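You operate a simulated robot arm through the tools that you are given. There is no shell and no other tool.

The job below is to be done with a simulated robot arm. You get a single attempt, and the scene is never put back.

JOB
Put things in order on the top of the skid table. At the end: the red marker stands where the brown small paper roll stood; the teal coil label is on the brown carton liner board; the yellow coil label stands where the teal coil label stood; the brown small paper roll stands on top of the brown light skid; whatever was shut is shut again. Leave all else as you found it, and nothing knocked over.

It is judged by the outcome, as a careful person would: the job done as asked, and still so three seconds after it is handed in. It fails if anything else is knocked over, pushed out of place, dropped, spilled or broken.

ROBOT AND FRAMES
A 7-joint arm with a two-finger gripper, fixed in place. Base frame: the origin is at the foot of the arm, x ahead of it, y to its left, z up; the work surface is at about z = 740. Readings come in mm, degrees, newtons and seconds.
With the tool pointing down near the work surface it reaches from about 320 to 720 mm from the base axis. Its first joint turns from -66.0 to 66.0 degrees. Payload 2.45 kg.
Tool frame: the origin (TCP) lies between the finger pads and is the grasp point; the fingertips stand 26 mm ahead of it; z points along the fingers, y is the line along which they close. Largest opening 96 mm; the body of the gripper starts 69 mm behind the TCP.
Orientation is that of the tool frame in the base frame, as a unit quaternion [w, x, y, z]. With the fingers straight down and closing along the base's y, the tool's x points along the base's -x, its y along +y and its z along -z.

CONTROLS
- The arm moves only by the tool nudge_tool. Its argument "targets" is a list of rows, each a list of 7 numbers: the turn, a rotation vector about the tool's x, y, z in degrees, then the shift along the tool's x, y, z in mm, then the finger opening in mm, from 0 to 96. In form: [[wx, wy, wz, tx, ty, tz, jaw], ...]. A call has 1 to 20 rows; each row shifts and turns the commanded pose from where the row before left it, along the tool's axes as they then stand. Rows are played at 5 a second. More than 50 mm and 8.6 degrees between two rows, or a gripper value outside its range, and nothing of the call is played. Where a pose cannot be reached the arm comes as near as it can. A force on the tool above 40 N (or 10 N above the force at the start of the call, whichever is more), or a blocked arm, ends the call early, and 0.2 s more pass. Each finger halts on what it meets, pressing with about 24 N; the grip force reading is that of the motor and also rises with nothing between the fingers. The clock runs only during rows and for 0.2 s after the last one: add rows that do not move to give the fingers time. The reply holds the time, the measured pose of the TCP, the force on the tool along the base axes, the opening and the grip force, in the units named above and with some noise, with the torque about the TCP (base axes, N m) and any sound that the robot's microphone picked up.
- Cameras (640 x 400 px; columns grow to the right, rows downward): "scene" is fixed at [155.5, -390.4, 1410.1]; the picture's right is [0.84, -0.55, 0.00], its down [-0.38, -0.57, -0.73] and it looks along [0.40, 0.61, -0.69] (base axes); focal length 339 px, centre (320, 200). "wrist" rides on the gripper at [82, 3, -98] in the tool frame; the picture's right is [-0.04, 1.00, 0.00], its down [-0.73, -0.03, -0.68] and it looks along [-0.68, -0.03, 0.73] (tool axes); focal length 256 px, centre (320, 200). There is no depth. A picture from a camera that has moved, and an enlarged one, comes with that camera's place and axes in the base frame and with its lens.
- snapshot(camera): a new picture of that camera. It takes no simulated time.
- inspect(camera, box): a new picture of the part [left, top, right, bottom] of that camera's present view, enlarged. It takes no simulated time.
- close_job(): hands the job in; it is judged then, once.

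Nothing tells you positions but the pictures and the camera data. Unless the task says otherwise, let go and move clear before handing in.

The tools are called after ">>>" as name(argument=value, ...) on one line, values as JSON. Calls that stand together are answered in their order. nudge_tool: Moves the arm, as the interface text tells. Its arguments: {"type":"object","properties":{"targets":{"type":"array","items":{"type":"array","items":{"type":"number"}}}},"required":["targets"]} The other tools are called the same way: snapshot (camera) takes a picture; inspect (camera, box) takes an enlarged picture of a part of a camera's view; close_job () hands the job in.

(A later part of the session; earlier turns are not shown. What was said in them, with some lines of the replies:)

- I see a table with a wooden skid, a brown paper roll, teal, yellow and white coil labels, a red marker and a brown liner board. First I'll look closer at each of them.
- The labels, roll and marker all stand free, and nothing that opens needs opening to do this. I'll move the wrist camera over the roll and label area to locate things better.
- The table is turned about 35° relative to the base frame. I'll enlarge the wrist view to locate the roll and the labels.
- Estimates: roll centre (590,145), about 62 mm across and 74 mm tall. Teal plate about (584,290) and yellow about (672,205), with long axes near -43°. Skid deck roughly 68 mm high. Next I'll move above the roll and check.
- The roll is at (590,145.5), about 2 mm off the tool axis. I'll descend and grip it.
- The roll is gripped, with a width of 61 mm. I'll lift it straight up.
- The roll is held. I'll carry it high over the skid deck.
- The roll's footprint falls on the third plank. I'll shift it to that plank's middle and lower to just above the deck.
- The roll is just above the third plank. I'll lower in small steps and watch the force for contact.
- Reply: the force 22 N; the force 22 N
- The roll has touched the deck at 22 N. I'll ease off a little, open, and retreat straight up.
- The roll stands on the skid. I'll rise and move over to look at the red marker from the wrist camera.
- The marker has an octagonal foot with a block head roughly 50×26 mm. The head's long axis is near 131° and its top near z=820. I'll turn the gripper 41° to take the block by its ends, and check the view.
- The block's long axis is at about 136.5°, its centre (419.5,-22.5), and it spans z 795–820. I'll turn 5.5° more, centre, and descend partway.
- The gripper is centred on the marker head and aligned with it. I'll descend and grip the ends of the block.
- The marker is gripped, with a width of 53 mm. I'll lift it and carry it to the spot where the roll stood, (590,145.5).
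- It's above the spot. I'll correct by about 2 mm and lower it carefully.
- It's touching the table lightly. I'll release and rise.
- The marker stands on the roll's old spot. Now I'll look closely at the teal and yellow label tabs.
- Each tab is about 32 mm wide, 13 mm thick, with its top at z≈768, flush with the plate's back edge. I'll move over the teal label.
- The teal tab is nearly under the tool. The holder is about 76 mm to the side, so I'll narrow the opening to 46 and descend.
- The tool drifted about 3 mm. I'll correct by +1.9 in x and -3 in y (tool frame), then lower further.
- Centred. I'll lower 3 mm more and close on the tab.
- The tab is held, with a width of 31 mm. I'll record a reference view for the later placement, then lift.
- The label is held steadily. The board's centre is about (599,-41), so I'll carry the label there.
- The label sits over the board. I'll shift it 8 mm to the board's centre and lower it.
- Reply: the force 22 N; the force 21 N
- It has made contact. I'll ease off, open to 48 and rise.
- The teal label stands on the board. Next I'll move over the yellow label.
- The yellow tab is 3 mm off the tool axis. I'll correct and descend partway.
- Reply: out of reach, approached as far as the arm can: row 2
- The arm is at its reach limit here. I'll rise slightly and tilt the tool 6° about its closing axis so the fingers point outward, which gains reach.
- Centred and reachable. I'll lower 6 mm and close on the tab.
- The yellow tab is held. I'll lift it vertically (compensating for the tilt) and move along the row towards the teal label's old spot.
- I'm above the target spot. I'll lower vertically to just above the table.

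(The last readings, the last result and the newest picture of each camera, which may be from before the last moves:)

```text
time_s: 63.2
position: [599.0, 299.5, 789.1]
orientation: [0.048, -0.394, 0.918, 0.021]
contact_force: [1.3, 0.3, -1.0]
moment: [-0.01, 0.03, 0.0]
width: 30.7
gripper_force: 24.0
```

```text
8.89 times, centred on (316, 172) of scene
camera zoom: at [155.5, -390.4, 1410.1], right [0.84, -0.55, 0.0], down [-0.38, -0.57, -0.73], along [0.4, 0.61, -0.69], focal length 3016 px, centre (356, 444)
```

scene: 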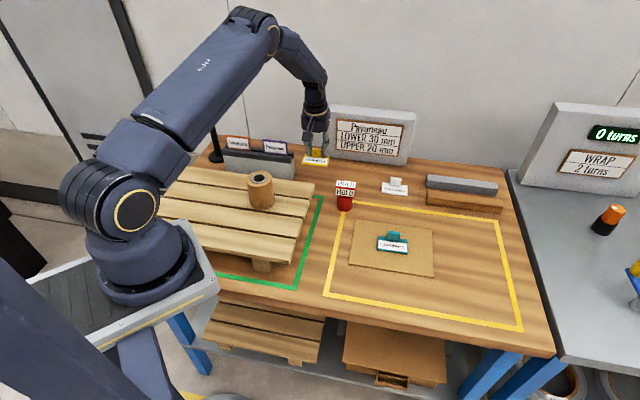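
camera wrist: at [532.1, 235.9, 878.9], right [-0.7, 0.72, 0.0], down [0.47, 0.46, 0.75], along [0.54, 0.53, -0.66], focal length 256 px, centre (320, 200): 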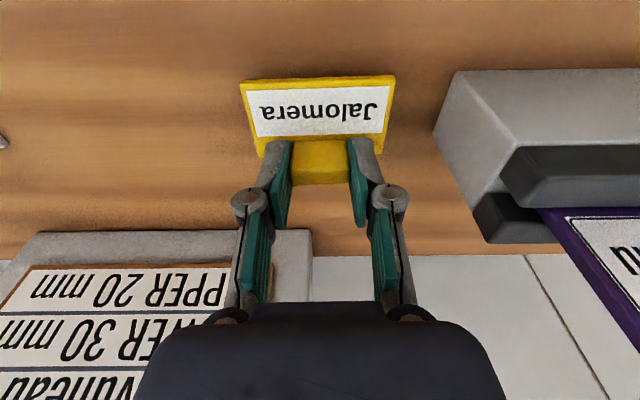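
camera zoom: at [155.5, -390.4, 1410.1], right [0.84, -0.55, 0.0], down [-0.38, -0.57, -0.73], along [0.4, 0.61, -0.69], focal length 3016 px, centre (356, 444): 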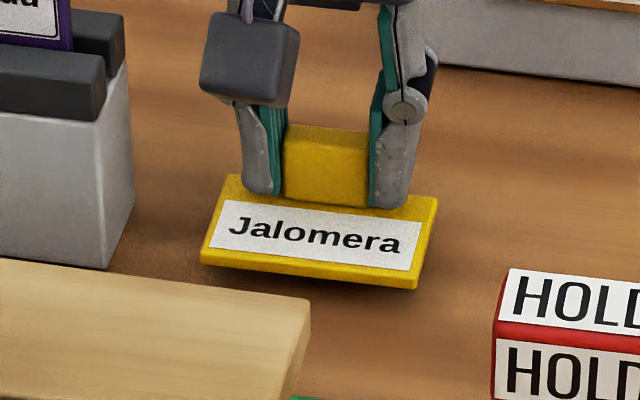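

>>> nudge_tool(targets=[[0, 0, 0, 0.4, 0, 4, 22], [0, 0, 0, 0.3, 0, 3, 22], [0, 0, 0, 0, 0, 0, 22], [0, 0, 0, 0, 0, 0, 22]])

>>> inspect(camera="scene", box=[280, 150, 352, 195])

>>> snapshot(camera="wrist")

```text
time_s: 64.2
position: [598.8, 301.1, 783.6]
orientation: [0.048, -0.394, 0.918, 0.02]
contact_force: [-0.3, -0.3, -0.5]
moment: [0.0, 0.0, -0.03]
width: 30.8
gripper_force: 24.3
```

```text
8.89 times, centred on (316, 172) of scene
camera zoom: at [155.5, -390.4, 1410.1], right [0.84, -0.55, 0.0], down [-0.38, -0.57, -0.73], along [0.4, 0.61, -0.69], focal length 3016 px, centre (356, 444)
```

zoom: 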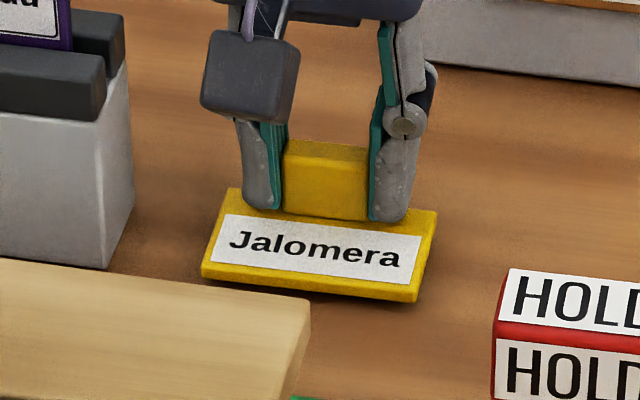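

```text
taken
camera wrist: at [532.3, 236.2, 872.4], right [-0.7, 0.72, 0.0], down [0.47, 0.46, 0.75], along [0.54, 0.53, -0.66], focal length 256 px, centre (320, 200)
```

wrist: 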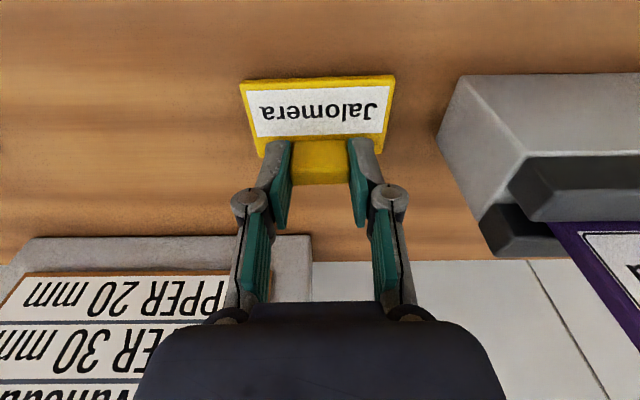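

>>> nudge_tool(targets=[[0, 0, 0, 0.2, 0, 2, 22], [0, 0, 0, 0, 0, 0, 22]])

>>> nudge_tool(targets=[[0, 0, 0, 0.1, 0, 1.5, 22], [0, 0, 0, 0, 0, 0, 22]])

>>> nudge_tool(targets=[[0, 0, 0, 0.1, 0, 1, 22], [0, 0, 0, 0, 0, 0, 22]])

>>> inspect(camera="scene", box=[280, 150, 352, 195])

```text
time_s: 64.8
position: [598.2, 300.3, 781.4]
orientation: [0.048, -0.394, 0.918, 0.021]
contact_force: [0.3, -0.3, -0.2]
moment: [0.0, -0.01, 0.03]
width: 30.9
gripper_force: 24.5
```

```text
time_s: 65.4
position: [597.9, 301.2, 780.9]
orientation: [0.048, -0.394, 0.917, 0.021]
contact_force: [0.2, -0.4, -0.6]
moment: [-0.02, -0.03, 0.04]
width: 30.7
gripper_force: 24.2
```

```text
time_s: 66.0
position: [597.8, 300.2, 780.6]
orientation: [0.048, -0.394, 0.918, 0.02]
contact_force: [-0.7, -0.4, -0.7]
moment: [0.01, 0.03, -0.03]
width: 31.1
gripper_force: 23.9
```

```text
8.89 times, centred on (316, 172) of scene
camera zoom: at [155.5, -390.4, 1410.1], right [0.84, -0.55, 0.0], down [-0.38, -0.57, -0.73], along [0.4, 0.61, -0.69], focal length 3016 px, centre (356, 444)
```

zoom: 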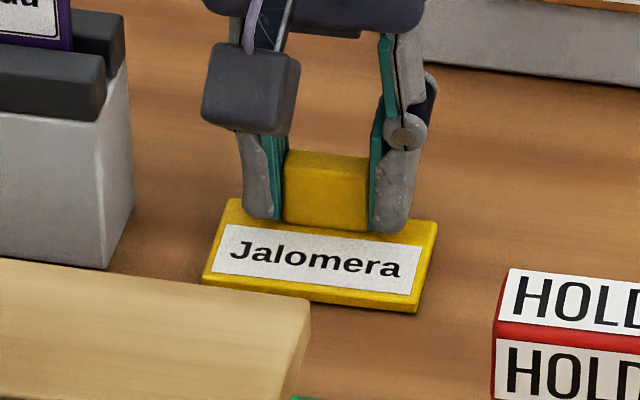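

>>> nudge_tool(targets=[[0, 0, 0, 0.1, 0, 1, 22], [0, 0, 0, 0, 0, 0, 22]])

>>> nudge_tool(targets=[[0, 0, 0, 0.1, 0, 1, 22], [0, 0, 0, 0, 0, 0, 22]])

>>> inspect(camera="scene", box=[280, 150, 352, 195])

```text
time_s: 66.6
position: [599.3, 300.5, 778.6]
orientation: [0.048, -0.394, 0.918, 0.02]
contact_force: [-0.4, -0.9, 2.7]
moment: [-0.05, 0.09, 0.02]
width: 31.0
gripper_force: 23.8
```

```text
time_s: 67.2
position: [598.1, 300.2, 778.9]
orientation: [0.048, -0.395, 0.917, 0.021]
contact_force: [1.1, 1.8, 6.1]
moment: [-0.08, 0.06, 0.01]
width: 30.9
gripper_force: 24.2
```

```text
8.89 times, centred on (316, 172) of scene
camera zoom: at [155.4, -390.4, 1410.1], right [0.84, -0.55, 0.0], down [-0.38, -0.57, -0.73], along [0.4, 0.61, -0.69], focal length 3016 px, centre (356, 444)
```

zoom: 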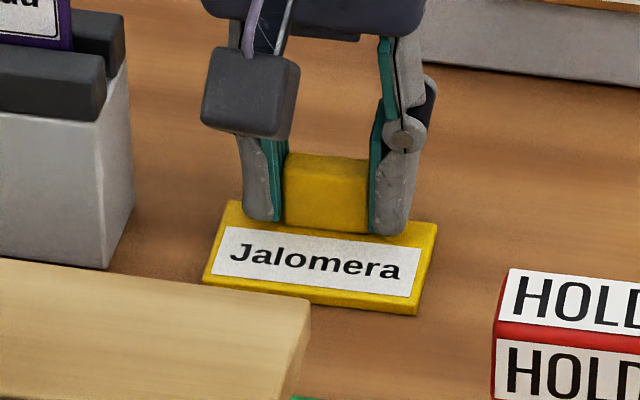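

The label is touching down, and its position matches the earlier teal view. I'll release and rise vertically.

>>> nudge_tool(targets=[[0, 0, 0, 0, 0, 0, 34], [0, 0, 0, 0, 0, 0, 40], [0, 0, 0, 0, 0, 0, 46], [0, 0, 0, 0, 0, 0, 46], [0, 0, 0, -1, 0, -10, 46], [0, 0, 0, -2.5, 0, -25, 46], [0, 0, 0, -3, 0, -30, 46], [0, 0, 0, -3, 0, -30, 46], [0, 0, 0, -3, 0, -30, 46], [0, 3, 0, 0, 0, 0, 46], [0, 3, 0, 0, 0, 0, 46], [0, 0, 0, 0, 0, 0, 46]])

>>> snapshot(camera="wrist")

>>> snapshot(camera="scene")

>>> inspect(camera="scene", box=[280, 140, 440, 240])

>>> inspect(camera="scene", box=[280, 150, 352, 195])

```text
time_s: 69.8
position: [600.0, 297.9, 903.2]
orientation: [0.0, -0.394, 0.919, -0.001]
contact_force: [0.5, 0.3, 0.5]
moment: [-0.02, 0.01, 0.0]
width: 46.1
gripper_force: 0.0
```

```text
taken
camera wrist: at [540.0, 241.5, 1000.8], right [-0.7, 0.72, 0.0], down [0.53, 0.51, 0.68], along [0.49, 0.47, -0.73], focal length 256 px, centre (320, 200)
```

wrist: 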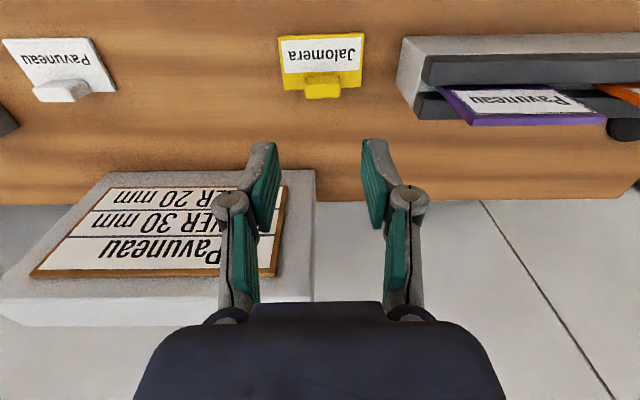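

```text
taken
```

scene: 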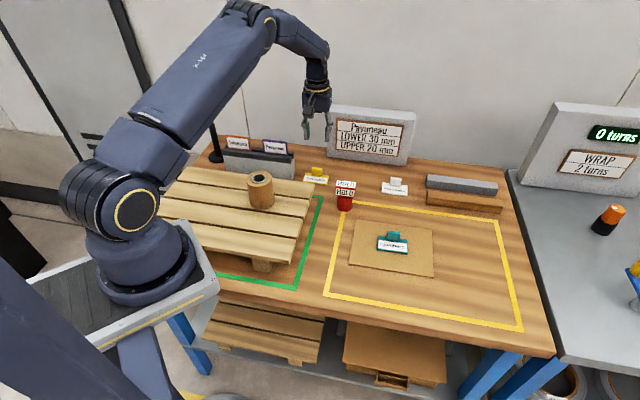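

```text
4.00 times, centred on (360, 190) of scene
camera zoom: at [155.5, -390.4, 1410.1], right [0.84, -0.55, 0.0], down [-0.38, -0.57, -0.73], along [0.4, 0.61, -0.69], focal length 1357 px, centre (160, 240)
```

zoom: 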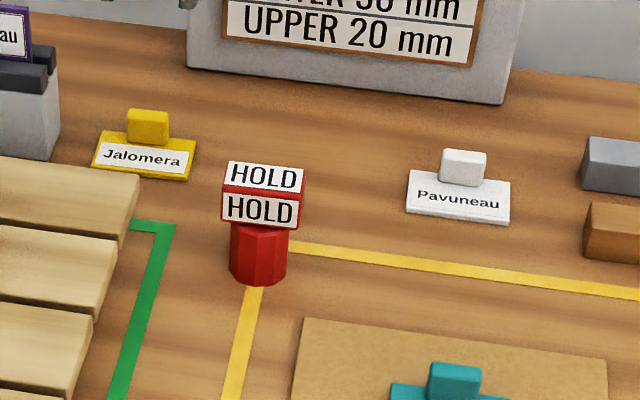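

```text
8.89 times, centred on (316, 172) of scene
camera zoom: at [155.5, -390.4, 1410.1], right [0.84, -0.55, 0.0], down [-0.38, -0.57, -0.73], along [0.4, 0.61, -0.69], focal length 3016 px, centre (356, 444)
```

zoom: 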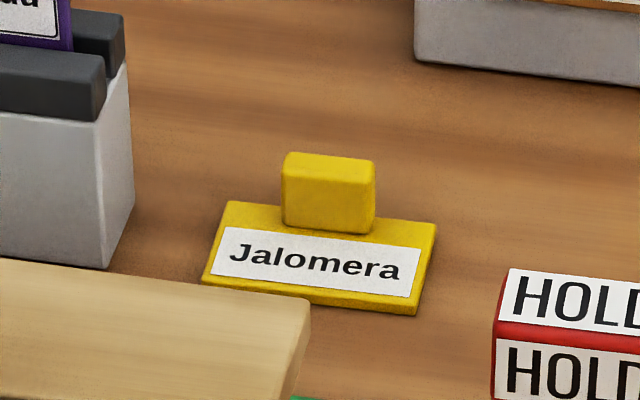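

All four items are where they were asked for, and nothing else has shifted. I'll rise clear and do a final check of the whole scene.

>>> nudge_tool(targets=[[0, 0, 0, 0, 0, -25, 46], [0, 0, 0, 10, 0, -35, 46], [0, 0, 0, 15, 0, -35, 60], [0, 0, 0, 0, 0, 0, 60], [0, 0, 0, 0, 0, 0, 60]])

>>> snapshot(camera="scene")

>>> inspect(camera="scene", box=[150, 130, 350, 300])

>>> inspect(camera="scene", box=[290, 200, 450, 300])

```text
time_s: 71.0
position: [579.8, 280.2, 999.1]
orientation: [0.0, -0.395, 0.919, 0.0]
contact_force: [0.2, -0.3, -0.2]
moment: [0.0, 0.01, 0.02]
width: 60.0
gripper_force: 0.1
```

```text
taken
```

scene: 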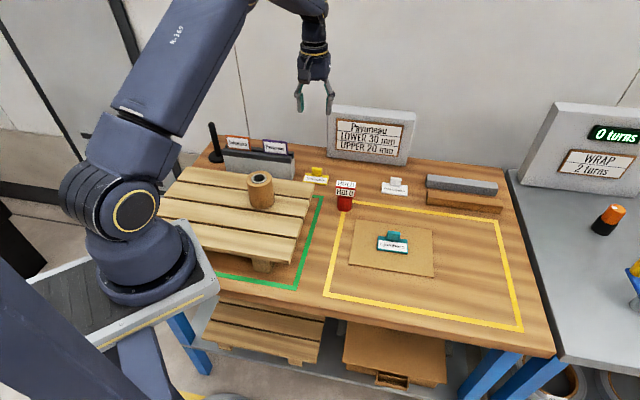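

```text
2.35 times, centred on (250, 215) of scene
camera zoom: at [155.5, -390.4, 1410.1], right [0.84, -0.55, 0.0], down [-0.38, -0.57, -0.73], along [0.4, 0.61, -0.69], focal length 798 px, centre (485, 165)
```

zoom: 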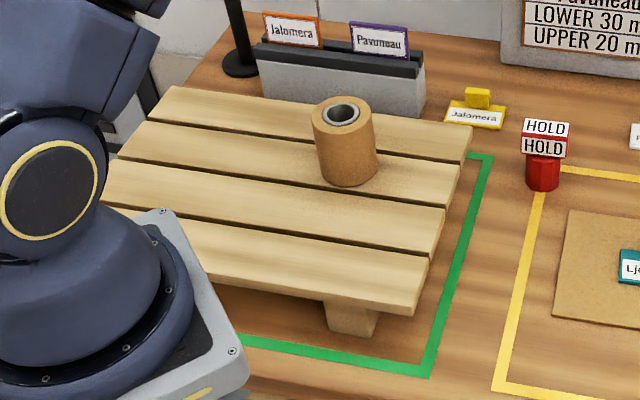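

```text
4.00 times, centred on (370, 250) of scene
camera zoom: at [155.5, -390.4, 1410.1], right [0.84, -0.55, 0.0], down [-0.38, -0.57, -0.73], along [0.4, 0.61, -0.69], focal length 1357 px, centre (120, 0)
```

zoom: 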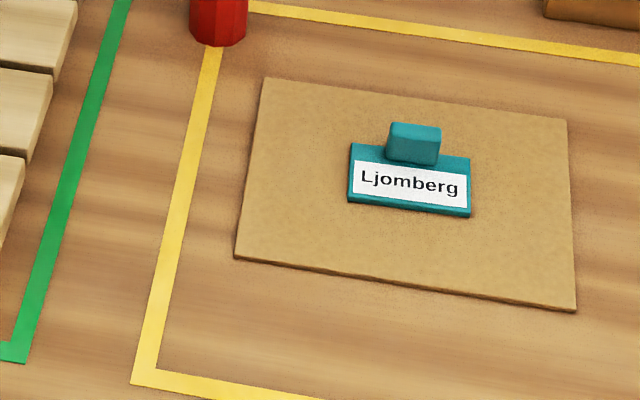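

Everything is in place: the roll is upright on the skid, and the marker is on the roll's old spot. Teal is on the board and yellow on teal's old spot. The skid and board haven't moved and the arm is clear, so I'm handing in the job.

>>> close_job()

```text
The job is handed in.
```

The job is done and handed in. In the final pictures, everything asked for is in place:

- **Brown small paper roll:** standing upright on the deck of the brown light skid.
- **Red marker:** standing where the paper roll stood.
- **Teal coil label:** lying flat near the middle of the brown carton liner board.
- **Yellow coil label:** standing where the teal label stood, within about 1 mm judging by the pictures.

I found nothing that had to be opened, so there was nothing to shut again. The skid, the board and the other items look unmoved from the start, nothing was knocked over, and the arm is clear of the table.
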